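You operate a simulated robot arm through the tools that you are given. There is no shell and no other tool. Be economical: measure what you need, move in short steps, check, and stop when the job is done.

Carry out the task below with a simulated two-armed robot. There is one attempt and no reset: what you move stays moved.

## Task
Close down the packing table: machine off, spill wiped, orange bar pushed in, grey drawer shut.
Fine: switch off before you wipe; put the sponge back. What is to be rubbed or washed off counts as gone when no trace of it is left.
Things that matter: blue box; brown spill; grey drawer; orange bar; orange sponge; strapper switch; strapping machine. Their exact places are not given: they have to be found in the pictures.

The check looks at the end state, three seconds after you hand in, the way a careful person would. Anything else that was tipped, shoved, dropped, spilled or broken makes it a failure.

## Robot
Two 7-joint arms with fingered hands on one trunk, on a base that drives. Base frame: it is fixed to the floor where the robot stands at the start and does not move with it; the origin is under the middle of the robot, x ahead of it, y to its left, z up; the surface under the hand at the start is at about z = 0.85. Lengths are in m, angles in rad, forces in N, time in s.
The left shoulder is at the start at [0.071, 0.172, 1.677], the right one opposite. With the tool pointing down near the work surface each hand reaches from about 0.1 to 0.96 m from the robot's upright axis, wherever it stands, measured 20 degrees to its own side. Places, roughly: blue box (42x32x13 cm) [0.7, -0.4, 0.9]; brown spill [0.8, -0.1, 0.9]; grey drawer [0.4, -0.9, 0.7]; orange bar [0.6, 0.2, 0.9]; strapper switch [0.8, 0, 1.2]; strapping machine [0.9, 0, 1]. Payload 5 kg a hand.
Tool frame (each hand has its own): the origin (TCP) lies between the finger pads and is the grasp point; the fingertips stand 0.043 m ahead of it; z points along the fingers, y is the line along which they close. Largest opening 0.144 m; the body of the gripper starts 0.05 m behind the TCP. The gripper is a hand of 5 fingers: y runs from the thumb to the fingers, the wrist lies at [-0.021, -0.124, -0.221] in the tool frame.
Orientation is told as [roll, pitch, yaw] about the base's x, y, z axes, in that order, counted from this pose: with the fingers straight down and the wrist toward the robot, the tool's x, y and z point along [0, 1, 0], [1, 0, 0] and [0, 0, -1] of the base frame.

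## Interface
- The arms move only by the tool play_rows. It takes "left_increments", "right_increments" or both (then of equal length, played together; a hand with none holds still); each is a list of rows, each a list of 6 numbers: the shift along the tool's x, y, z in m, then the turn, a rotation vector about the tool's x, y, z in rad. In form: [[dx, dy, dz, ax, ay, az], ...]. A call has 1 to 10 rows; each row shifts and turns the commanded pose from where the row before left it, along the tool's axes as they then stand. Each row takes 0.2 s and may step no farther than 0.05 m and 0.15 rad from the row before; otherwise, the whole call is refused. A pose out of reach is approached as far as the arm can. The call stops where the force on the tool passes 90 N (or 10 N more than at its start, if that is more) or the arm is blocked; 0.2 s more then pass. In this call time passes only in rows, and 0.2 s behind the last. It gives the time, the measured TCP pose, the force on the tool (base axes), the opening and the grip force at its end, in the units of the frame above (readings bear some noise), with the torque about the TCP (base axes, N m) and any sound that the robot's microphone picked up.
- Cameras (640 x 400 px; columns grow to the right, rows downward): "scene" is now at [0.1181, -0.0547, 1.8873]; the picture's right is [-0.56, -0.83, 0.00], its down [-0.60, 0.40, -0.69] and it looks along [0.57, -0.39, -0.72] (base axes); focal length 247 px, centre (320, 200). "left" rides on the left gripper at [-0.086, -0.108, -0.168] in its tool frame; the picture's right is [-0.80, -0.28, 0.53], its down [0.54, -0.73, 0.42] and it looks along [0.27, 0.63, 0.73] (tool axes); focal length 275 px, centre (320, 200). "right" rides on the right gripper at [0.086, -0.108, -0.168] in its tool frame; the picture's right is [-0.80, 0.28, -0.53], its down [-0.54, -0.73, 0.42] and it looks along [-0.27, 0.63, 0.73] (tool axes); focal length 275 px, centre (320, 200).
- snapshot(camera): a new picture of that camera. The clock stands still meanwhile.
- slide_trunk(by): slides the trunk up (or, below 0, down) by that many m; the arms and the scene camera ride with it, the base frame stays. It gives what a move gives, with no picture.
- steer(legs): drives the robot by 1 to 6 legs, each [ahead, left, turn to the left] in m, m and rad, along the robot's own axes; the way and the turn of a leg run together, so that a leg with both is an arc; at most 1.5 m and 3.142 rad a leg. The arms and the cameras ride along, it lands a little off, and it stops where it bumps. It gives what a move gives.
- curl_fingers(index, middle, ring, little, thumb_bend, thumb_turn, hand): sets how far each is bent, from 0 (flat) to 100 (curled in); at 30 the hand is open as for a grip, at 70 the pads meet at the TCP. One left out holds its place. A second passes; each finger stops where it meets its share of the squeeze, and holds until it gets a number again. It is the only way to open and close the hand. It gives what a move gives, with no picture; readings hold the bend of each and the force on index, middle, ring, little, thumb and palm. thumb_turn goes from beside the hand (0) to across from the fingers (100), as for a grip.
- head_to(pan, tilt): turns the head with the scene camera to pan (to the left, within 1.501 rad either way) and tilt (down, from -0.506 to 1.204), counted from straight ahead of the robot. It gives what a move gives.
- measure_at(camera, pixels): there is no depth. For up to 12 entries [column, row, z] of the newest picture of that camera ("zoom" is the newest enlarged one), the place [x, y] in the base frame at which the ray of that pixel passes the height z, good to about 0.003 m, but the place of the scene camera against the robot may be out by one fixed shift of up to 0.025 m in any direction. The clock stands still meanwhile.
- close_up(camera, box): a new picture of the part [left, top, right, bottom] of that camera's present view, enlarged. The clock stands still meanwhile.
- finish_job(): hands the job in; it is judged then, once.

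Keep the steps short. Do not move on a guess: measure, check each grasp and each placing, and mend mistakes. In all there are 80 turns and 62 pictures (those below and enlarged ones count). Leave the grippers open and the arms clear of the work at the hand-in unless told otherwise, and finish with a single line.

The tools are called after "Request:" as name(argument=value, ...) on one line, values as JSON. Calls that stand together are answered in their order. play_rows: Moves the arms, as the interface text tells. Its arguments: {"type":"object","properties":{"left_increments":{"type":"array","items":{"type":"array","items":{"type":"number"}}},"right_increments":{"type":"array","items":{"type":"array","items":{"type":"number"}}}},"required":[]} The other tools are called the same way: slide_trunk (by) slides the trunk up or down; curl_fingers (index, middle, ring, little, thumb_bend, thumb_turn, hand) moves the fingers one by one; steer (legs) drives the base; head_to (pan, tilt) turns the head that bears the scene camera; snapshot (camera) takes a picture; measure_at (camera, pixels) gives the place at which the rays of pixels pass given heights; close_up (camera, box) takes an enlarged picture of a part of a camera's view; finish_job () hands the job in.

At the start:

```text
t: 0.0
left_position: [0.7365, 0.0642, 1.5607]
left_tcp_rot: [0.001, 0.001, 0.0]
left_wrist_force: [0.0, 0.4, 0.4]
left_torque: [0.06, -0.01, 0.02]
left_finger_gap: 0.1437
left_grip_force: 0.0
left_shape: jaw
left_bend: [30.0, 30.0, 30.0, 30.0, 30.0, 98.0]
left_finger forces: [0.0, 0.0, 0.0, 0.1, 0.0, 0.0]
right_position: [0.6486, -0.5103, 1.6173]
right_tcp_rot: [-0.001, -0.001, 0.001]
right_wrist_force: [-0.5, -0.3, 0.2]
right_torque: [-0.01, 0.0, -0.03]
right_finger_gap: 0.1436
right_grip_force: 0.2
right_shape: jaw
right_bend: [30.0, 30.0, 30.0, 30.0, 30.0, 98.0]
right_finger forces: [0.1, 0.0, 0.1, 0.0, 0.0, 0.0]
trunk travel left (down, up): [-0.775, 0.165]
robot x, y, heading: [-0.0001, 0.0013, -0.001]
head pan, tilt: [-0.595, 0.803]
```

scene: 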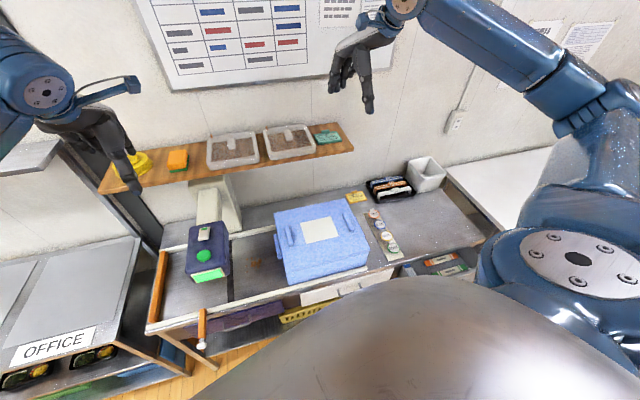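
right: 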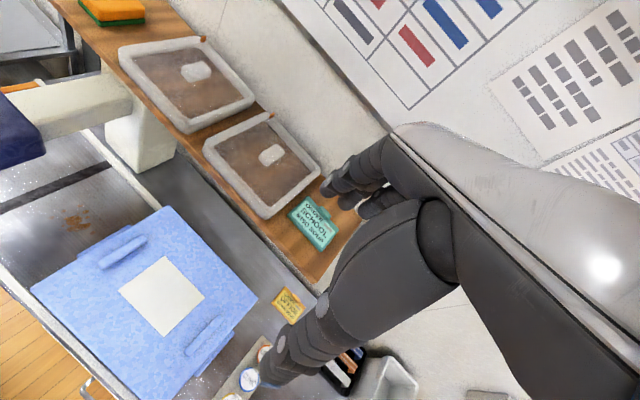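
left: 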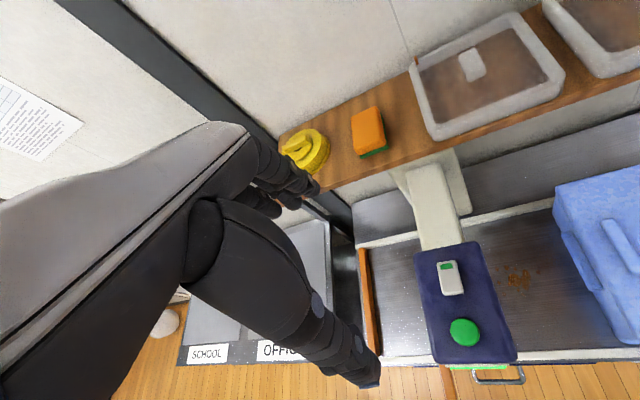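

I see the strapping machine (dark blue head with a green button, scene about (205,255)), the blue box, the sponge on the shelf (177,160), and the spill at about (257,262). I'll take enlarged views of these.

Request:
close_up(camera="scene", box=[130, 180, 290, 380])

Request:
close_up(camera="left", box=[340, 160, 640, 400])

Request:
close_up(camera="scene", box=[280, 150, 520, 330])

```text
2.00 times, centred on (210, 280) of scene
```

zoom: 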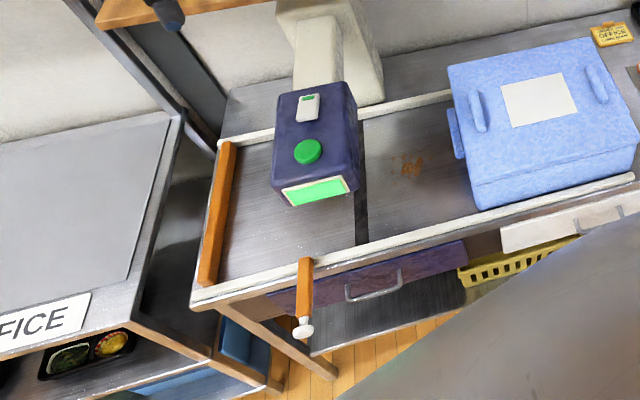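

```text
1.67 times, centred on (490, 280) of left
```

zoom: 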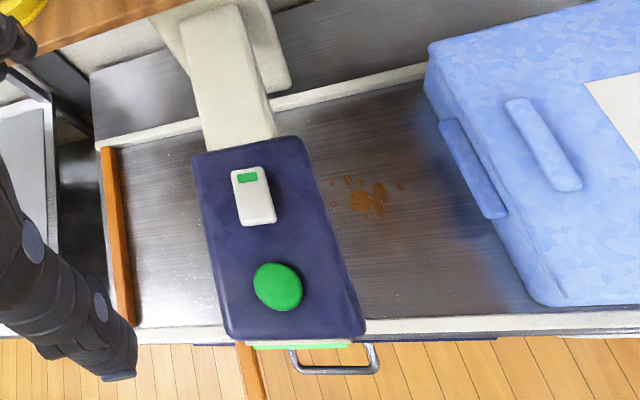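

```text
2.22 times, centred on (400, 240) of scene
```

zoom: 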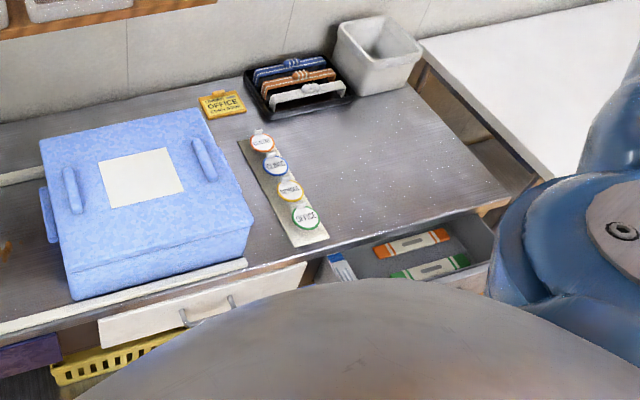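

Two orange bars appear: one along the left table end, and one jutting toward the robot with a white knob. I'll measure these, plus the switch, spill, box, sponge and drawer.

Request:
measure_at(camera="scene", pixels=[[163, 255, 0.88], [151, 321, 0.88], [202, 312, 0.88], [201, 345, 0.88], [204, 256, 1.15], [203, 233, 1.15], [256, 263, 0.86], [177, 160, 1.2], [283, 283, 0.98], [369, 264, 0.98], [274, 212, 0.98], [345, 199, 0.98]])

Request:
head_to(pan=-0.2, tilt=0.9)

Request:
snapshot(camera="scene")

```text
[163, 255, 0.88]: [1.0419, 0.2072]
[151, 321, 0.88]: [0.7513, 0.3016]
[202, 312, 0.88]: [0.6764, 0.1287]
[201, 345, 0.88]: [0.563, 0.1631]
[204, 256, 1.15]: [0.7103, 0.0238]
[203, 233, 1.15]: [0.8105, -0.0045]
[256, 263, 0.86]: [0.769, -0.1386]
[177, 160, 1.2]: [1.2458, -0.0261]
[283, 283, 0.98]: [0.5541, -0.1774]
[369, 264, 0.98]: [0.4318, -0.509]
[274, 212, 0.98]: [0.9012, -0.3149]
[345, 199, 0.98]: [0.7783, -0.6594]
```

```text
t: 0.9
left_position: [0.7353, 0.0642, 1.5605]
left_tcp_rot: [0.0, -0.001, 0.001]
left_wrist_force: [-0.4, -0.2, 0.1]
left_torque: [-0.02, 0.0, -0.01]
left_finger_gap: 0.1436
left_grip_force: 0.1
left_shape: jaw
left_bend: [30.0, 30.0, 30.0, 30.0, 30.0, 98.0]
left_finger forces: [0.0, 0.0, 0.0, 0.0, 0.0, 0.0]
right_position: [0.6482, -0.5089, 1.6164]
right_tcp_rot: [0.001, 0.0, -0.001]
right_wrist_force: [0.1, 0.9, 0.3]
right_torque: [-0.01, 0.0, 0.01]
right_finger_gap: 0.1436
right_grip_force: 0.1
right_shape: jaw
right_bend: [30.0, 30.0, 30.0, 30.0, 30.0, 98.0]
right_finger forces: [0.1, 0.1, 0.0, 0.0, 0.0, 0.1]
trunk travel left (down, up): [-0.775, 0.165]
robot x, y, heading: [0.0013, -0.0012, 0.001]
head pan, tilt: [-0.201, 0.901]
```

```text
55 pictures are left
```

scene: 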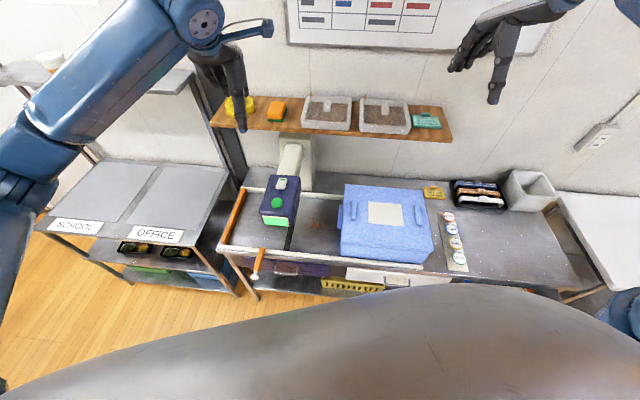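

I want closer views of the switch, the front bar, and the drawer.

Request:
close_up(camera="left", box=[410, 240, 530, 370])

Request:
close_up(camera="scene", box=[210, 160, 350, 300])

Request:
measure_at(camera="left", pixels=[[463, 332, 1.17], [449, 277, 1.17], [447, 268, 1.17], [515, 279, 0.86], [420, 258, 1.15], [478, 243, 1.15], [517, 355, 1.15], [434, 362, 1.15], [369, 133, 1.2], [290, 150, 1.2], [364, 250, 0.88], [372, 355, 0.88]])

```text
3.08 times, centred on (470, 305) of left
```

zoom: 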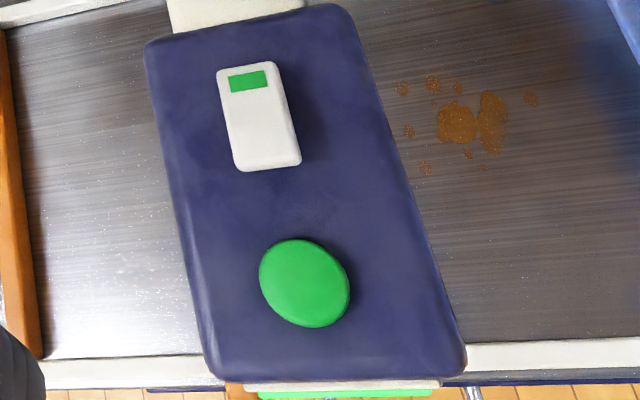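

```text
2.86 times, centred on (280, 230) of scene
```

zoom: 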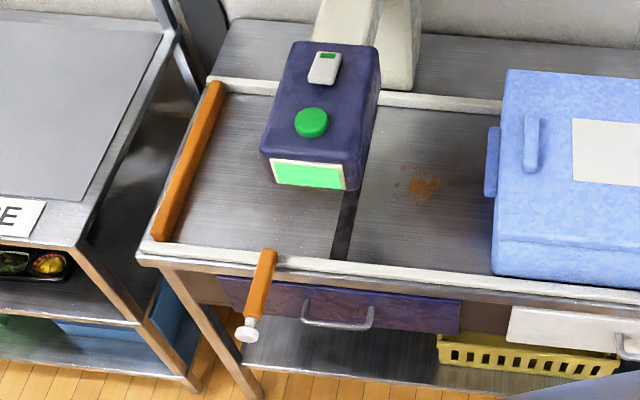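

```text
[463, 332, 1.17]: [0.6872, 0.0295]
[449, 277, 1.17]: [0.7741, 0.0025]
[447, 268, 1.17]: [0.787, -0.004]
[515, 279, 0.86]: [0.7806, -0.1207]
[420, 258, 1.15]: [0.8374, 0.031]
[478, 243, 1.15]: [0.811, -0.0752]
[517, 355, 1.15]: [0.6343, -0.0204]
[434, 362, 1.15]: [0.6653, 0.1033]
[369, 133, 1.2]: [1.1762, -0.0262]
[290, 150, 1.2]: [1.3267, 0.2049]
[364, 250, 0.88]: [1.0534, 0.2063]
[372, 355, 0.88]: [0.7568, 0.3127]
```

The table is turned about -0.345 rad against me. The white plate with the green window (about [0.78, 0.0, 1.18]) is the switch; the big green disc is a separate button. The front bar with the white knob is sticking out toward me. I'll turn to face the table squarely and shift left a bit.

Request:
steer(legs=[[0, 0, -0.345], [0, 0.2, 0]])

Request:
head_to(pan=0.1, tilt=0.85)

Request:
snapshot(camera="scene")

Request:
snapshot(camera="left")

```text
t: 3.5
left_position: [0.7796, -0.0056, 1.5621]
left_tcp_rot: [0.005, -0.001, -0.343]
left_wrist_force: [1.1, -1.7, -0.7]
left_torque: [0.07, -0.06, 0.04]
left_finger_gap: 0.1436
left_grip_force: 0.2
left_shape: jaw
left_bend: [30.0, 30.0, 30.0, 30.0, 30.0, 98.0]
left_finger forces: [0.0, 0.0, 0.0, 0.0, 0.1, 0.0]
right_position: [0.5045, -0.517, 1.6138]
right_tcp_rot: [0.002, 0.001, -0.342]
right_wrist_force: [0.6, -0.6, 0.3]
right_torque: [0.07, -0.03, 0.0]
right_finger_gap: 0.1438
right_grip_force: 0.0
right_shape: jaw
right_bend: [30.0, 30.0, 30.0, 30.0, 30.0, 98.0]
right_finger forces: [0.0, 0.0, 0.1, 0.0, 0.0, 0.0]
trunk travel left (down, up): [-0.775, 0.165]
robot x, y, heading: [0.065, 0.1866, -0.34]
head pan, tilt: [-0.201, 0.901]
```

```text
t: 4.3
left_position: [0.7806, -0.0024, 1.5624]
left_tcp_rot: [0.001, 0.001, -0.344]
left_wrist_force: [-0.9, 0.1, 0.2]
left_torque: [0.02, 0.0, 0.0]
left_finger_gap: 0.1434
left_grip_force: 0.0
left_shape: jaw
left_bend: [30.0, 30.0, 30.0, 30.0, 30.0, 98.0]
left_finger forces: [0.0, 0.1, 0.0, 0.0, 0.1, 0.0]
right_position: [0.506, -0.5145, 1.6159]
right_tcp_rot: [0.002, -0.002, -0.344]
right_wrist_force: [0.7, 0.5, 0.0]
right_torque: [0.0, 0.01, -0.01]
right_finger_gap: 0.1437
right_grip_force: 0.1
right_shape: jaw
right_bend: [30.0, 30.0, 30.0, 30.0, 30.0, 98.0]
right_finger forces: [0.0, 0.0, 0.1, 0.0, 0.0, 0.0]
trunk travel left (down, up): [-0.775, 0.165]
robot x, y, heading: [0.0648, 0.1835, -0.347]
head pan, tilt: [0.099, 0.85]
```

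```text
52 pictures are left
```

scene: 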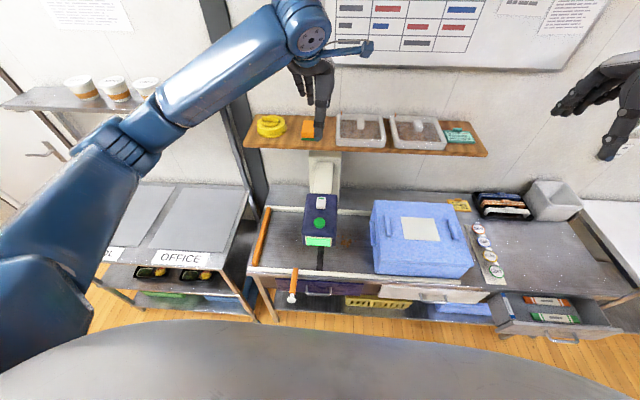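

```text
51 pictures are left
```

left: 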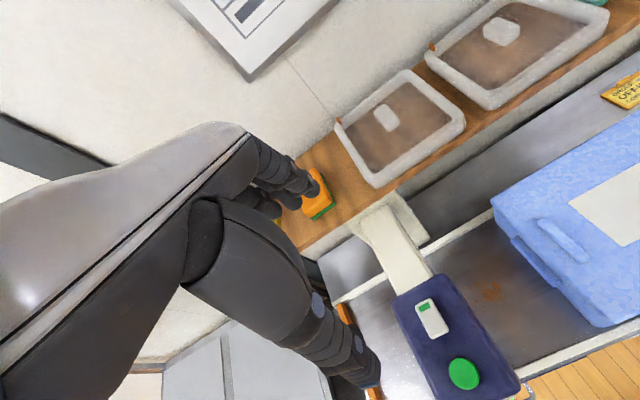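

Facing the table squarely now. I'll zoom on the switch and measure it from the left-hand camera.

Request:
close_up(camera="left", box=[390, 270, 530, 400])

Request:
measure_at(camera="left", pixels=[[424, 304, 1.18], [438, 335, 1.18], [464, 374, 1.18], [492, 292, 0.86], [320, 187, 1.31], [305, 180, 1.31], [330, 210, 1.31], [307, 217, 1.29]])

Request:
close_up(camera="scene", box=[240, 90, 380, 250])

Request:
measure_at(camera="scene", pixels=[[320, 199, 1.18], [319, 223, 1.18], [346, 242, 0.86], [292, 300, 0.85], [295, 270, 0.88], [374, 236, 0.98], [383, 273, 0.98]])

```text
3.08 times, centred on (460, 335) of left
```

zoom: 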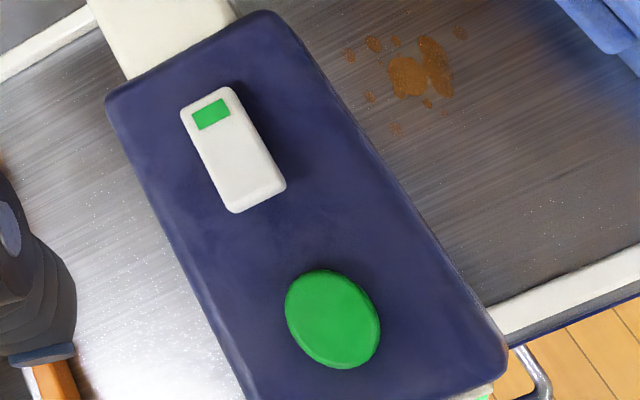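

```text
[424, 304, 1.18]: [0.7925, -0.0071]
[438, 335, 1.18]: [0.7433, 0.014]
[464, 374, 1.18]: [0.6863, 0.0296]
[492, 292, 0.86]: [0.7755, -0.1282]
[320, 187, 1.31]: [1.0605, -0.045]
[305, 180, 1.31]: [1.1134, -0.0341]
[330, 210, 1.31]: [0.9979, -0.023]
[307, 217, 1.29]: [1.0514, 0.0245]
```

```text
2.50 times, centred on (310, 170) of scene
```

zoom: 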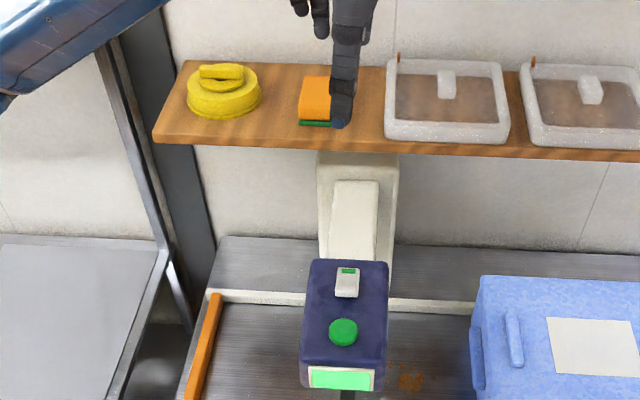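

```text
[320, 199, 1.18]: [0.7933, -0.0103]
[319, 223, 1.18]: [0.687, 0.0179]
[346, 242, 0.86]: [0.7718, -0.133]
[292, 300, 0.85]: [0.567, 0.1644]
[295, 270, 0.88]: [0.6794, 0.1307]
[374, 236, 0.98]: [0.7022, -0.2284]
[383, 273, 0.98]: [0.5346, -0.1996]
```

Both cameras agree: the switch runs from (0.743, 0.014) to about (0.80, -0.01), with its green end (far) in the pressed state and the near end raised. I'll close the left fingers into a pressing tip, and go down to above its near end.

Request:
curl_fingers(hand="left", index=70, middle=70, ring=70, little=70, thumb_bend=70)

Request:
play_rows(left_increments=[[0.002, -0.031, 0.0, 0, 0, 0], [0, 0, 0.045, 0, 0, 0], [0, 0, 0.045, 0, 0, 0], [0, 0, 0.045, 0, 0, 0], [0, 0, 0.045, 0, 0, 0], [0, 0, 0.045, 0, 0, 0], [0, 0, 0.03, 0, 0, 0]])

Request:
snapshot(camera="left")

Request:
close_up(camera="scene", box=[240, 130, 400, 260])

```text
t: 5.3
left_position: [0.7803, 0.0002, 1.5625]
left_tcp_rot: [0.001, 0.0, -0.344]
left_wrist_force: [0.5, 0.7, -0.2]
left_torque: [-0.03, -0.03, 0.04]
left_finger_gap: 0.0081
left_grip_force: 0.0
left_shape: fingers
left_bend: [70.0, 70.0, 70.0, 70.0, 70.0, 98.0]
left_finger forces: [0.1, 0.0, 0.0, 0.0, 0.1, 0.1]
right_position: [0.5067, -0.5125, 1.6184]
right_tcp_rot: [0.0, 0.001, -0.341]
right_wrist_force: [0.0, -0.6, 0.2]
right_torque: [0.02, 0.01, 0.01]
right_finger_gap: 0.1438
right_grip_force: 0.0
right_shape: jaw
right_bend: [30.0, 30.0, 30.0, 30.0, 30.0, 98.0]
right_finger forces: [0.0, 0.0, 0.0, 0.0, 0.0, 0.0]
trunk travel left (down, up): [-0.775, 0.165]
robot x, y, heading: [0.0679, 0.1891, -0.338]
head pan, tilt: [0.099, 0.85]
```

```text
t: 6.9
left_position: [0.7517, 0.0123, 1.3065]
left_tcp_rot: [0.001, -0.001, -0.343]
left_wrist_force: [0.0, 0.8, 0.4]
left_torque: [0.02, 0.03, -0.02]
left_finger_gap: 0.0078
left_grip_force: 0.0
left_shape: fingers
left_bend: [70.0, 70.0, 70.0, 70.0, 70.0, 98.0]
left_finger forces: [0.1, 0.0, 0.1, 0.0, 0.1, 0.0]
right_position: [0.5055, -0.5122, 1.6166]
right_tcp_rot: [0.0, 0.0, -0.342]
right_wrist_force: [0.5, -0.5, -0.3]
right_torque: [0.01, 0.04, 0.0]
right_finger_gap: 0.1436
right_grip_force: 0.1
right_shape: jaw
right_bend: [30.0, 30.0, 30.0, 30.0, 30.0, 98.0]
right_finger forces: [0.0, 0.1, 0.0, 0.0, 0.1, 0.1]
trunk travel left (down, up): [-0.775, 0.165]
robot x, y, heading: [0.0632, 0.1867, -0.342]
head pan, tilt: [0.099, 0.85]
```

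```text
48 pictures are left
```

left: 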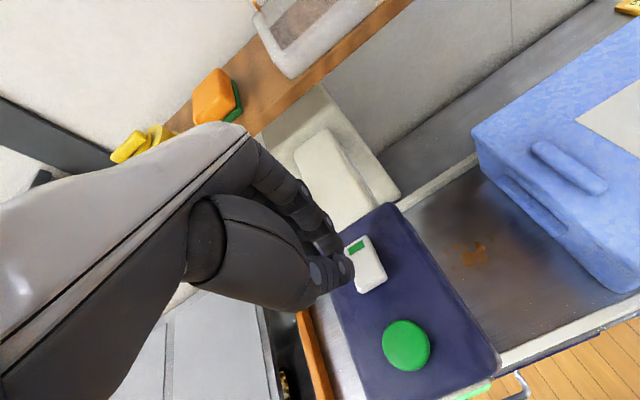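

```text
3.08 times, centred on (320, 195) of scene
```

zoom: 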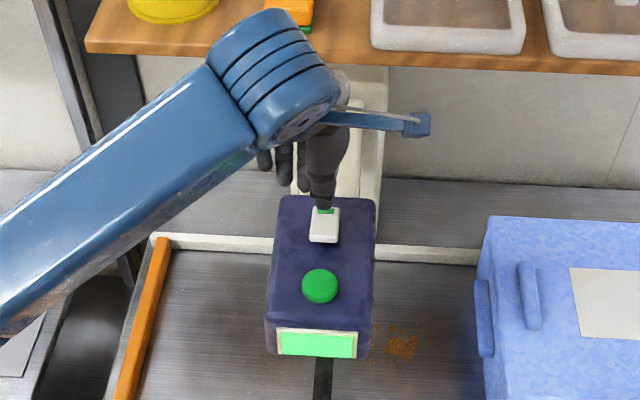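

Fingertips stand above the near half of the switch, about 7 cm up. I'll descend gently.

Request:
play_rows(left_increments=[[0, 0, 0.03, 0, 0, 0], [0, 0, 0.02, 0, 0, 0], [0, 0, 0.006, 0, 0, 0]])

Request:
snapshot(camera="left")

```text
t: 7.7
left_position: [0.7514, 0.0104, 1.2507]
left_tcp_rot: [0.0, -0.002, -0.344]
left_wrist_force: [0.3, -0.4, -0.2]
left_torque: [0.01, 0.05, -0.01]
left_finger_gap: 0.0077
left_grip_force: 0.4
left_shape: fingers
left_bend: [70.0, 70.0, 70.0, 70.0, 70.0, 98.0]
left_finger forces: [0.0, 0.0, 0.0, 0.0, 0.4, 0.0]
right_position: [0.5047, -0.5116, 1.6188]
right_tcp_rot: [0.0, 0.0, -0.342]
right_wrist_force: [0.6, 0.7, 1.3]
right_torque: [0.01, -0.02, 0.02]
right_finger_gap: 0.1438
right_grip_force: 0.1
right_shape: jaw
right_bend: [30.0, 30.0, 30.0, 30.0, 30.0, 98.0]
right_finger forces: [0.1, 0.0, 0.0, 0.0, 0.1, 0.0]
trunk travel left (down, up): [-0.775, 0.165]
robot x, y, heading: [0.0658, 0.1869, -0.342]
head pan, tilt: [0.099, 0.85]
```

```text
46 pictures are left
```

left: 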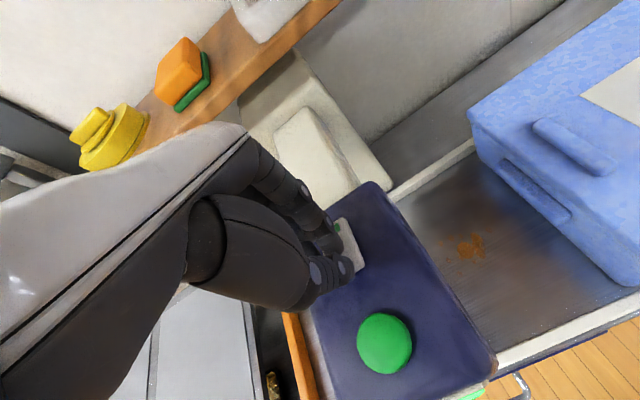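

The tip projects to about (346,269) at switch height: near end, as wished. Pressing in small steps.

Request:
play_rows(left_increments=[[0, 0, 0.006, 0, 0, 0], [0, 0, 0.005, 0, 0, 0], [0, 0, 0.004, 0, 0, 0], [0, 0, 0.004, 0, 0, 0], [0, 0, 0.003, 0, 0, 0]])

Request:
close_up(camera="scene", box=[240, 130, 400, 260])

```text
t: 8.9
left_position: [0.7485, 0.0117, 1.2376]
left_tcp_rot: [-0.003, -0.016, -0.344]
left_wrist_force: [7.5, -1.7, 66.7]
left_torque: [-0.31, -0.12, 0.05]
left_finger_gap: 0.0021
left_grip_force: 32.2
left_shape: fingers
left_bend: [72.0, 72.0, 70.0, 70.0, 69.0, 97.0]
left_finger forces: [50.9, 13.6, 0.1, 0.0, 0.0, 0.1]
right_position: [0.4988, -0.5112, 1.6193]
right_tcp_rot: [-0.001, -0.002, -0.345]
right_wrist_force: [-0.2, -0.7, 0.6]
right_torque: [-0.03, -0.06, 0.02]
right_finger_gap: 0.1439
right_grip_force: 0.1
right_shape: jaw
right_bend: [30.0, 30.0, 30.0, 30.0, 30.0, 98.0]
right_finger forces: [0.1, 0.0, 0.0, 0.1, 0.0, 0.0]
trunk travel left (down, up): [-0.775, 0.165]
robot x, y, heading: [0.0658, 0.1872, -0.342]
head pan, tilt: [0.099, 0.85]
```

```text
3.08 times, centred on (320, 195) of scene
```

zoom: 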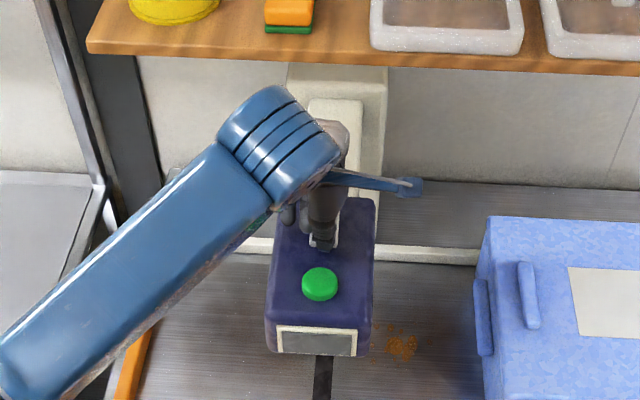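

The status panel went from green to grey: machine off. Raising the hand and checking the switch.

Request:
play_rows(left_increments=[[0, 0, -0.02, 0, 0, 0], [0, 0, -0.045, 0, 0, 0], [0, 0, -0.045, 0, 0, 0], [0, 0, -0.045, 0, 0, 0], [0, 0, -0.045, 0, 0, 0], [0, 0, -0.045, 0, 0, 0], [0, 0, -0.045, 0, 0, 0]])

Request:
curl_fingers(hand="left", index=30, middle=30, ring=30, little=30, thumb_bend=30)

Request:
snapshot(camera="left")

Request:
close_up(camera="scene", box=[240, 90, 400, 310])

```text
t: 10.5
left_position: [0.7513, 0.0161, 1.519]
left_tcp_rot: [0.0, 0.002, -0.343]
left_wrist_force: [-0.5, -0.5, -1.8]
left_torque: [-0.04, -0.03, 0.01]
left_finger_gap: 0.0075
left_grip_force: 0.1
left_shape: fingers
left_bend: [70.0, 70.0, 70.0, 70.0, 70.0, 98.0]
left_finger forces: [0.0, 0.0, 0.0, 0.0, 0.0, 0.0]
right_position: [0.505, -0.5091, 1.6166]
right_tcp_rot: [-0.002, -0.002, -0.343]
right_wrist_force: [1.0, 1.3, -0.3]
right_torque: [-0.06, 0.01, 0.01]
right_finger_gap: 0.1439
right_grip_force: 0.1
right_shape: jaw
right_bend: [30.0, 30.0, 30.0, 30.0, 30.0, 98.0]
right_finger forces: [0.0, 0.0, 0.1, 0.1, 0.1, 0.1]
trunk travel left (down, up): [-0.775, 0.165]
robot x, y, heading: [0.0685, 0.1867, -0.347]
head pan, tilt: [0.099, 0.85]
```

```text
t: 11.5
left_position: [0.7517, 0.0119, 1.5199]
left_tcp_rot: [0.0, 0.001, -0.345]
left_wrist_force: [-0.2, -0.2, 0.2]
left_torque: [0.04, 0.01, 0.0]
left_finger_gap: 0.1489
left_grip_force: 0.0
left_shape: fingers
left_bend: [30.0, 30.0, 30.0, 30.0, 30.0, 98.0]
left_finger forces: [0.0, 0.0, 0.0, 0.0, 0.0, 0.0]
right_position: [0.5061, -0.514, 1.6173]
right_tcp_rot: [-0.001, -0.002, -0.344]
right_wrist_force: [0.2, -0.9, -0.5]
right_torque: [0.04, 0.01, 0.01]
right_finger_gap: 0.1436
right_grip_force: 0.0
right_shape: jaw
right_bend: [30.0, 30.0, 30.0, 30.0, 30.0, 98.0]
right_finger forces: [0.1, 0.0, 0.1, 0.0, 0.1, 0.0]
trunk travel left (down, up): [-0.775, 0.165]
robot x, y, heading: [0.0641, 0.1855, -0.342]
head pan, tilt: [0.099, 0.85]
```

```text
44 pictures are left
```

left: 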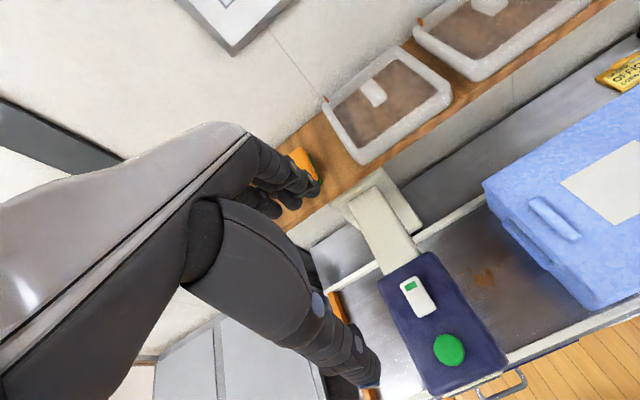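

```text
1.82 times, centred on (320, 200) of scene
```

zoom: 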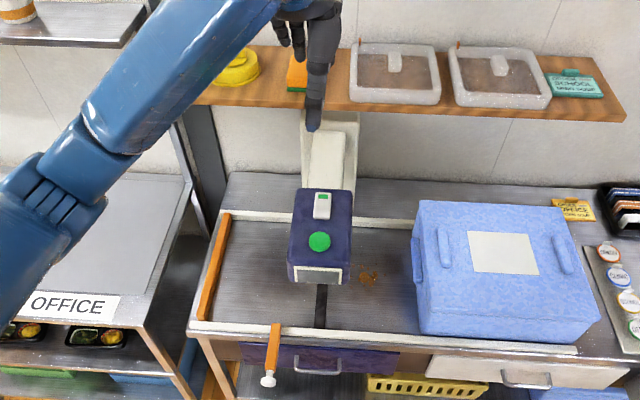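

The panel stays grey. Next the orange bar, as its knob sits where my base must come nearer later. I'll move the left hand back and left, to view the knob from above for its height.

Request:
play_rows(left_increments=[[0.02, -0.04, 0, 0, 0, 0], [0.02, -0.04, 0, 0, 0, 0], [0.02, -0.04, 0, 0, 0, 0], [0.02, -0.04, 0, 0, 0, 0], [0.02, -0.04, 0, 0, 0, 0], [0.02, -0.035, 0.025, 0, 0, 0], [0.02, -0.035, 0.025, 0, 0, 0], [0.02, -0.035, 0.025, 0, 0, 0], [0.01, 0, 0.045, 0, 0, 0], [0.01, 0, 0.045, 0, 0, 0]])

Request:
snapshot(camera="left")

Request:
snapshot(camera="scene")

```text
t: 13.7
left_position: [0.6524, 0.2186, 1.3705]
left_tcp_rot: [0.0, -0.001, -0.343]
left_wrist_force: [-0.3, 0.2, 0.1]
left_torque: [-0.02, 0.02, -0.06]
left_finger_gap: 0.1497
left_grip_force: 0.0
left_shape: fingers
left_bend: [30.0, 30.0, 30.0, 30.0, 30.0, 98.0]
left_finger forces: [0.0, 0.0, 0.0, 0.1, 0.1, 0.1]
left hand out of reach, approached as far as the arm can: row 5, 6, 7, 8
right_position: [0.5051, -0.5138, 1.6165]
right_tcp_rot: [-0.001, 0.001, -0.344]
right_wrist_force: [-0.1, -0.6, 0.2]
right_torque: [0.0, 0.03, -0.02]
right_finger_gap: 0.1437
right_grip_force: 0.0
right_shape: jaw
right_bend: [30.0, 30.0, 30.0, 30.0, 30.0, 98.0]
right_finger forces: [0.0, 0.1, 0.1, 0.1, 0.0, 0.1]
trunk travel left (down, up): [-0.775, 0.165]
robot x, y, heading: [0.0653, 0.1887, -0.339]
head pan, tilt: [0.099, 0.85]
```

```text
42 pictures are left
```

left: 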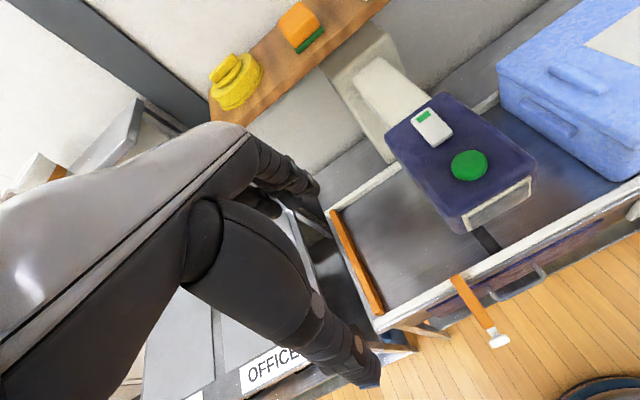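

```text
41 pictures are left
```

scene: 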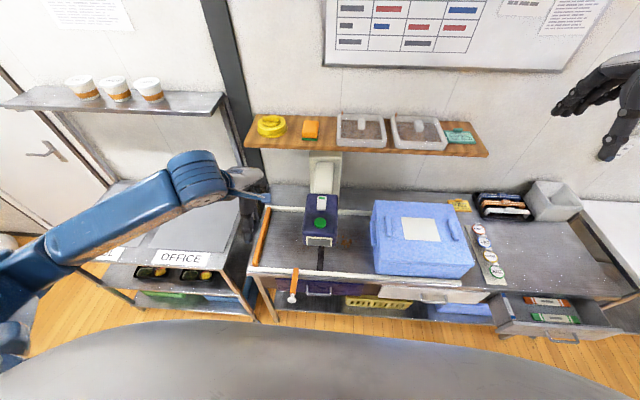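

Good view. Measuring the knob, the bar and the sponge in both pictures.

Request:
measure_at(camera="left", pixels=[[498, 338, 0.85], [498, 338, 0.9], [455, 280, 0.85], [455, 280, 0.9], [297, 22, 1.32], [280, 20, 1.32], [302, 4, 1.32], [320, 22, 1.32], [296, 44, 1.32], [299, 54, 1.28], [324, 34, 1.28], [345, 280, 0.88]])

Request:
close_up(camera="scene", box=[240, 90, 360, 310])

Request:
measure_at(camera="scene", pixels=[[292, 297, 0.85], [292, 297, 0.9], [296, 271, 0.85], [296, 271, 0.9], [303, 122, 1.32], [319, 122, 1.32], [318, 136, 1.32], [302, 136, 1.32], [302, 140, 1.28], [318, 140, 1.28]])

Request:
close_up(camera="left", box=[400, 220, 560, 370])

```text
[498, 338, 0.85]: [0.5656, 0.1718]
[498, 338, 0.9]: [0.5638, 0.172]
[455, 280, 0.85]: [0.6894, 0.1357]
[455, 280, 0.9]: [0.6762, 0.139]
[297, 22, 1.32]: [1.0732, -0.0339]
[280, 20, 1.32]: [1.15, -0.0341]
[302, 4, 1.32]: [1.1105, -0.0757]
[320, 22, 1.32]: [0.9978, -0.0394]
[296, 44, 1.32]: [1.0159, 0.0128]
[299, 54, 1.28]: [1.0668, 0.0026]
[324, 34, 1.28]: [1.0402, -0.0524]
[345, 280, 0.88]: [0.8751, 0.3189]
```

```text
1.82 times, centred on (300, 200) of scene
```

zoom: 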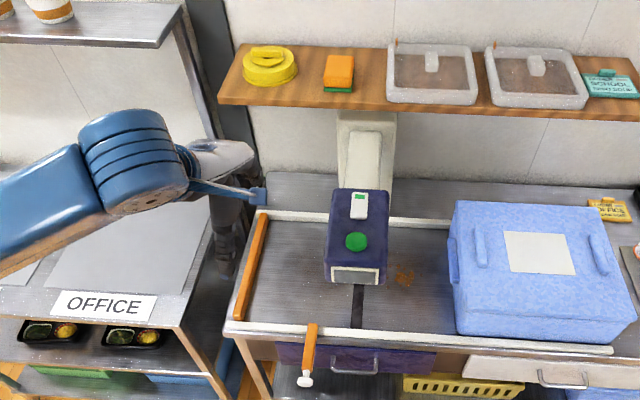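

```text
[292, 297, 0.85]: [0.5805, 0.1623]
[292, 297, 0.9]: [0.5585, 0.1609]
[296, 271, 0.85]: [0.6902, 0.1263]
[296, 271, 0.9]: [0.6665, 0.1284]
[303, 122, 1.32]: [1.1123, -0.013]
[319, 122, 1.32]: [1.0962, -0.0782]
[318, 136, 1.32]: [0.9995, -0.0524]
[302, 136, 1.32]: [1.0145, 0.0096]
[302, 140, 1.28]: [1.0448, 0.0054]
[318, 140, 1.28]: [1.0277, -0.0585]
```

```text
2.67 times, centred on (480, 295) of left
```

zoom: 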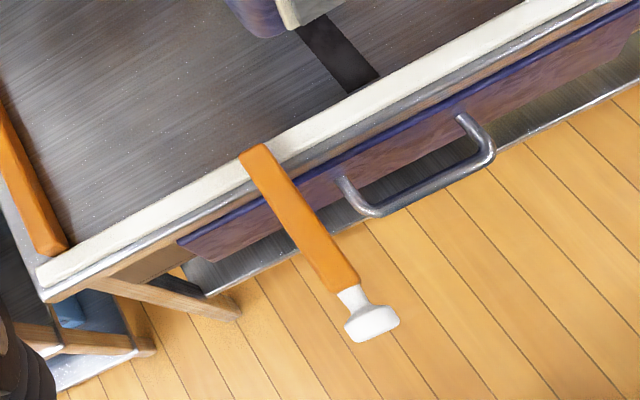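

Knob end is at about (0.56, 0.168), z≈0.88; the bar lies on the front rail. I'll close the left hand and bring it down in front of the knob (robot side), with about 10 cm clearance.

Request:
curl_fingers(hand="left", index=70, middle=70, ring=70, little=70, thumb_bend=70)

Request:
play_rows(left_increments=[[0, -0.02, 0.04, 0, 0, 0], [0, -0.02, 0.04, 0, 0, 0], [0, -0.035, 0.03, 0, 0, 0], [-0.01, -0.035, 0.03, 0, 0, 0], [-0.01, -0.035, 0.03, 0, 0, 0], [-0.02, -0.035, 0.03, 0, 0, 0], [-0.02, 0, 0.045, 0, 0, 0], [-0.02, 0, 0.045, 0, 0, 0], [0, 0, 0.045, 0, 0, 0], [0, 0, 0.045, 0, 0, 0]])

Request:
snapshot(camera="left")

Request:
close_up(camera="scene", box=[200, 160, 400, 330])

```text
t: 14.7
left_position: [0.6528, 0.219, 1.3704]
left_tcp_rot: [0.001, 0.0, -0.345]
left_wrist_force: [0.3, 0.2, 0.2]
left_torque: [0.04, 0.01, 0.02]
left_finger_gap: 0.0082
left_grip_force: 0.0
left_shape: fingers
left_bend: [70.0, 70.0, 70.0, 70.0, 70.0, 98.0]
left_finger forces: [0.0, 0.1, 0.0, 0.0, 0.0, 0.1]
right_position: [0.5048, -0.512, 1.6172]
right_tcp_rot: [-0.001, -0.001, -0.343]
right_wrist_force: [0.3, 0.3, 0.3]
right_torque: [-0.01, -0.01, 0.01]
right_finger_gap: 0.1437
right_grip_force: 0.0
right_shape: jaw
right_bend: [30.0, 30.0, 30.0, 30.0, 30.0, 98.0]
right_finger forces: [0.1, 0.1, 0.1, 0.0, 0.1, 0.1]
trunk travel left (down, up): [-0.775, 0.165]
robot x, y, heading: [0.0679, 0.1879, -0.336]
head pan, tilt: [0.099, 0.85]
```

```text
refused: row 6 steps farther than a row can; nothing moved
```

```text
38 pictures are left
```

left: 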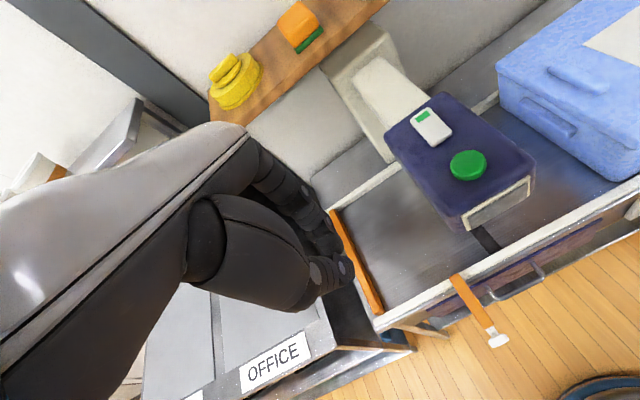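

```text
2.35 times, centred on (300, 245) of scene
```

zoom: 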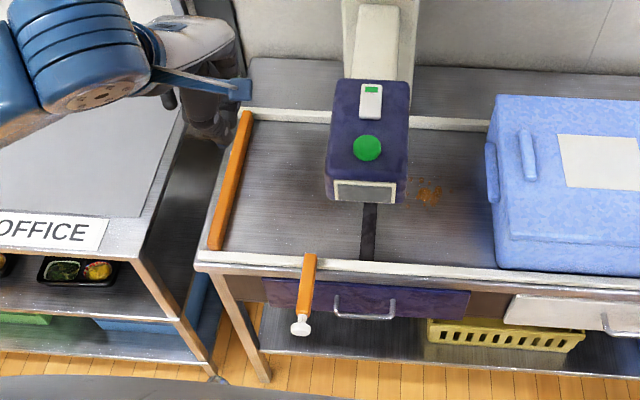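

One row was too long. Repeating with shorter rows.

Request:
play_rows(left_increments=[[0, -0.02, 0.04, 0, 0, 0], [0, -0.02, 0.04, 0, 0, 0], [0, -0.035, 0.03, 0, 0, 0], [-0.01, -0.035, 0.03, 0, 0, 0], [-0.01, -0.035, 0.03, 0, 0, 0], [-0.015, -0.035, 0.03, 0, 0, 0], [-0.02, 0, 0.045, 0, 0, 0], [-0.02, 0, 0.045, 0, 0, 0], [-0.005, 0, 0.045, 0, 0, 0], [0, 0, 0.045, 0, 0, 0]])

Request:
snapshot(camera="left")

```text
t: 16.9
left_position: [0.475, 0.1979, 0.9761]
left_tcp_rot: [-0.001, -0.002, -0.344]
left_wrist_force: [0.3, -0.4, 0.5]
left_torque: [-0.03, -0.02, -0.01]
left_finger_gap: 0.0078
left_grip_force: 0.1
left_shape: fingers
left_bend: [70.0, 70.0, 70.0, 70.0, 70.0, 98.0]
left_finger forces: [0.0, 0.0, 0.1, 0.1, 0.0, 0.0]
left hand out of reach, approached as far as the arm can: row 3, 4
right_position: [0.5048, -0.5117, 1.6185]
right_tcp_rot: [-0.001, 0.001, -0.345]
right_wrist_force: [-0.8, 0.3, -0.1]
right_torque: [-0.03, -0.02, 0.01]
right_finger_gap: 0.144
right_grip_force: 0.2
right_shape: jaw
right_bend: [30.0, 30.0, 30.0, 30.0, 30.0, 98.0]
right_finger forces: [0.0, 0.0, 0.0, 0.1, 0.0, 0.0]
trunk travel left (down, up): [-0.775, 0.165]
robot x, y, heading: [0.0644, 0.185, -0.344]
head pan, tilt: [0.099, 0.85]
```

```text
36 pictures are left
```

left: 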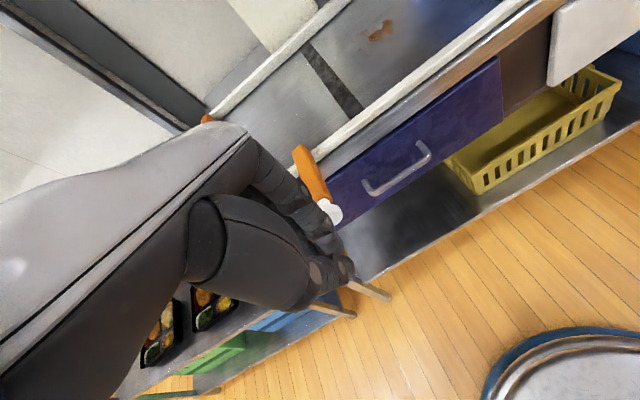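

Knob at (331,211). Measuring it for height against the earlier view.

Request:
measure_at(camera="left", pixels=[[331, 211, 0.86], [331, 211, 0.88], [331, 211, 0.9], [331, 222, 0.88], [322, 202, 0.88], [300, 150, 0.88], [303, 146, 0.9]])

Request:
close_up(camera="left", box=[260, 120, 420, 300])

```text
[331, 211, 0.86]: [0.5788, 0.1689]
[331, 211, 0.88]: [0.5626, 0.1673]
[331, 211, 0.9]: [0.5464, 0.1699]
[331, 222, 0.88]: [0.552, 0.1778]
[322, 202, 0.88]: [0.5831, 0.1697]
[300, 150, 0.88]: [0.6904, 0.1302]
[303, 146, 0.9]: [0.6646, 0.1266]
```

```text
2.22 times, centred on (340, 210) of left
```

zoom: 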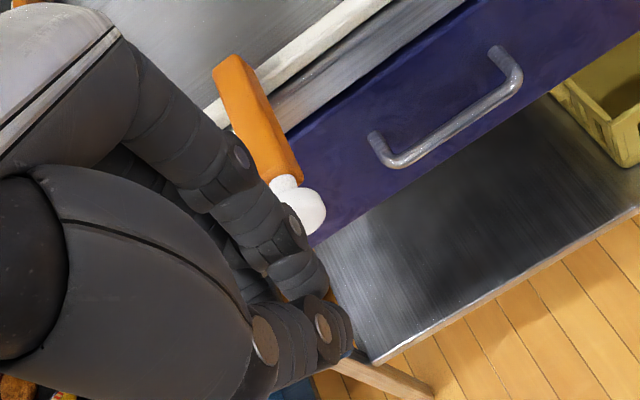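

Knob centre is (0.563, 0.168, 0.88), dead ahead of the fingers. Lowering to knob height, then forward to contact.

Request:
play_rows(left_increments=[[0, 0, 0.045, 0, 0, 0], [0, 0, 0.045, 0, 0, 0], [0, 0.02, 0, 0, 0, 0], [0, 0.015, 0, 0, 0, 0], [0, 0.01, 0, 0, 0, 0]])

Request:
close_up(camera="left", box=[220, 100, 420, 300])

```text
t: 18.1
left_position: [0.5167, 0.1816, 0.8858]
left_tcp_rot: [-0.001, -0.001, -0.345]
left_wrist_force: [-1.5, 1.7, 0.7]
left_torque: [0.0, -0.07, 0.04]
left_finger_gap: 0.0079
left_grip_force: 0.9
left_shape: fingers
left_bend: [70.0, 70.0, 70.0, 70.0, 70.0, 98.0]
left_finger forces: [0.1, 1.3, 0.0, 0.0, 0.0, 0.0]
right_position: [0.5051, -0.5121, 1.6176]
right_tcp_rot: [0.0, 0.0, -0.342]
right_wrist_force: [-0.1, 0.1, 0.0]
right_torque: [0.0, 0.0, 0.03]
right_finger_gap: 0.1436
right_grip_force: 0.1
right_shape: jaw
right_bend: [30.0, 30.0, 30.0, 30.0, 30.0, 98.0]
right_finger forces: [0.0, 0.1, 0.1, 0.0, 0.0, 0.0]
trunk travel left (down, up): [-0.775, 0.165]
robot x, y, heading: [0.0646, 0.1865, -0.34]
head pan, tilt: [0.099, 0.85]
```

```text
2.00 times, centred on (320, 200) of left
```

zoom: 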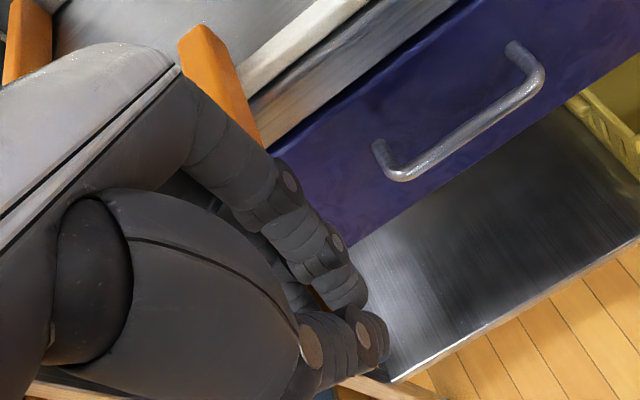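

Light contact by the middle finger. Pushing on in small steps while watching the force.

Request:
play_rows(left_increments=[[0, 0.012, 0, 0, 0, 0], [0, 0.012, 0, 0, 0, 0], [0, 0.012, 0, 0, 0, 0], [0, 0.012, 0, 0, 0, 0]])

Request:
close_up(camera="left", box=[220, 100, 420, 300])

```text
t: 19.1
left_position: [0.5639, 0.1639, 0.8863]
left_tcp_rot: [0.002, -0.001, -0.344]
left_wrist_force: [-0.7, 0.4, 0.4]
left_torque: [0.01, -0.01, 0.02]
left_finger_gap: 0.0079
left_grip_force: 0.2
left_shape: fingers
left_bend: [70.0, 70.0, 70.0, 70.0, 70.0, 98.0]
left_finger forces: [0.0, 0.5, 0.1, 0.0, 0.0, 0.1]
right_position: [0.5053, -0.5126, 1.6169]
right_tcp_rot: [0.001, 0.002, -0.343]
right_wrist_force: [0.5, -0.1, -0.2]
right_torque: [0.02, 0.02, -0.03]
right_finger_gap: 0.1437
right_grip_force: 0.1
right_shape: jaw
right_bend: [30.0, 30.0, 30.0, 30.0, 30.0, 98.0]
right_finger forces: [0.1, 0.0, 0.1, 0.0, 0.1, 0.1]
trunk travel left (down, up): [-0.775, 0.165]
robot x, y, heading: [0.0651, 0.1829, -0.343]
head pan, tilt: [0.099, 0.85]
```

```text
2.00 times, centred on (320, 200) of left
```

zoom: 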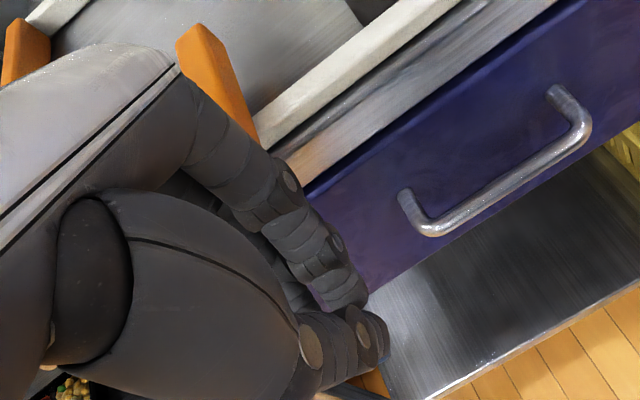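

The bar slides easily. Continuing until the stop.

Request:
play_rows(left_increments=[[0, 0.01, 0, 0, 0, 0], [0, 0.01, 0, 0, 0, 0], [0, 0.01, 0, 0, 0, 0], [0, 0.01, 0, 0, 0, 0]])

Request:
snapshot(camera="left")

Request:
close_up(camera="scene", box=[200, 160, 400, 330])

```text
t: 20.1
left_position: [0.5966, 0.1524, 0.8882]
left_tcp_rot: [0.0, -0.004, -0.341]
left_wrist_force: [-19.2, 11.5, 16.7]
left_torque: [-0.08, -0.65, 0.26]
left_finger_gap: 0.004
left_grip_force: 14.6
left_shape: fingers
left_bend: [70.0, 70.0, 70.0, 70.0, 69.0, 97.0]
left_finger forces: [8.4, 21.5, 0.0, 0.0, 0.1, 0.0]
right_position: [0.502, -0.5114, 1.6178]
right_tcp_rot: [0.001, -0.001, -0.342]
right_wrist_force: [0.4, -0.2, -0.5]
right_torque: [-0.01, 0.01, 0.02]
right_finger_gap: 0.1435
right_grip_force: 0.0
right_shape: jaw
right_bend: [30.0, 30.0, 30.0, 30.0, 30.0, 98.0]
right_finger forces: [0.0, 0.0, 0.0, 0.0, 0.0, 0.1]
trunk travel left (down, up): [-0.775, 0.165]
robot x, y, heading: [0.0649, 0.1828, -0.345]
head pan, tilt: [0.099, 0.85]
```

```text
32 pictures are left
```

left: 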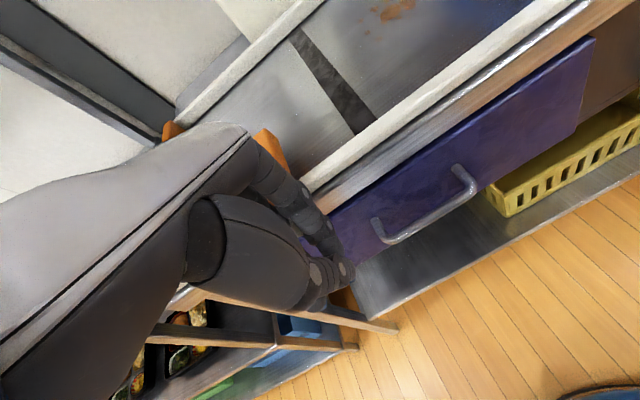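

```text
2.35 times, centred on (300, 245) of scene
```

zoom: 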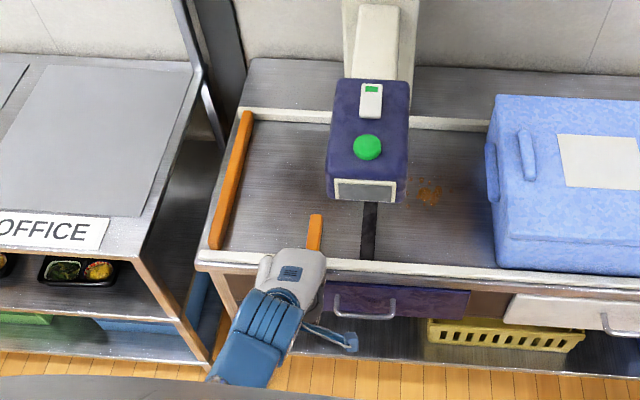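

Force rose to ~22 N after about 8.5 cm of travel: likely the end stop. Backing off, then raising to look.

Request:
play_rows(left_increments=[[0, -0.03, 0, 0, 0, 0], [0, -0.04, 0, 0, 0, 0], [0, -0.02, -0.04, 0, 0, 0], [0, 0, -0.045, 0, 0, 0], [0, 0, -0.045, 0, 0, 0], [0.02, 0, -0.045, 0, 0, 0]])

Request:
snapshot(camera="left")

Request:
close_up(camera="scene", box=[200, 160, 400, 330])

```text
t: 21.5
left_position: [0.5202, 0.2017, 1.0643]
left_tcp_rot: [-0.001, 0.0, -0.344]
left_wrist_force: [0.8, 0.6, 0.6]
left_torque: [-0.02, -0.05, 0.0]
left_finger_gap: 0.0079
left_grip_force: 0.2
left_shape: fingers
left_bend: [70.0, 70.0, 70.0, 70.0, 70.0, 97.0]
left_finger forces: [0.1, 0.1, 0.1, 0.0, 0.0, 0.1]
right_position: [0.5052, -0.5115, 1.6182]
right_tcp_rot: [0.0, 0.0, -0.343]
right_wrist_force: [-0.4, -0.1, -0.4]
right_torque: [-0.05, -0.01, 0.02]
right_finger_gap: 0.1436
right_grip_force: 0.0
right_shape: jaw
right_bend: [30.0, 30.0, 30.0, 30.0, 30.0, 98.0]
right_finger forces: [0.0, 0.0, 0.0, 0.0, 0.0, 0.0]
trunk travel left (down, up): [-0.775, 0.165]
robot x, y, heading: [0.0672, 0.1867, -0.339]
head pan, tilt: [0.099, 0.85]
```

```text
30 pictures are left
```

left: 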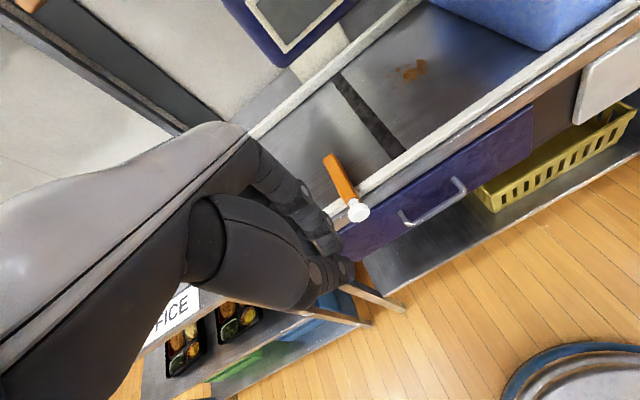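

```text
2.35 times, centred on (300, 245) of scene
```

zoom: 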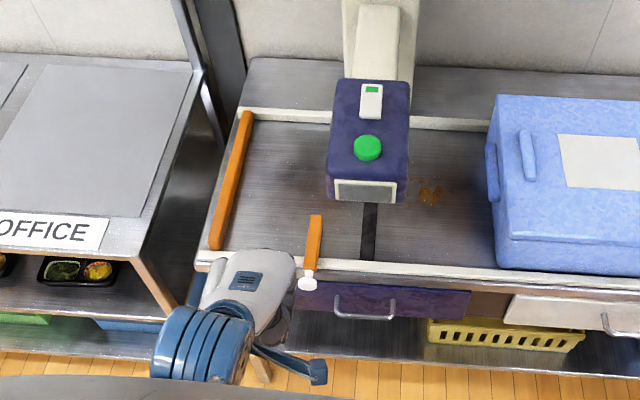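

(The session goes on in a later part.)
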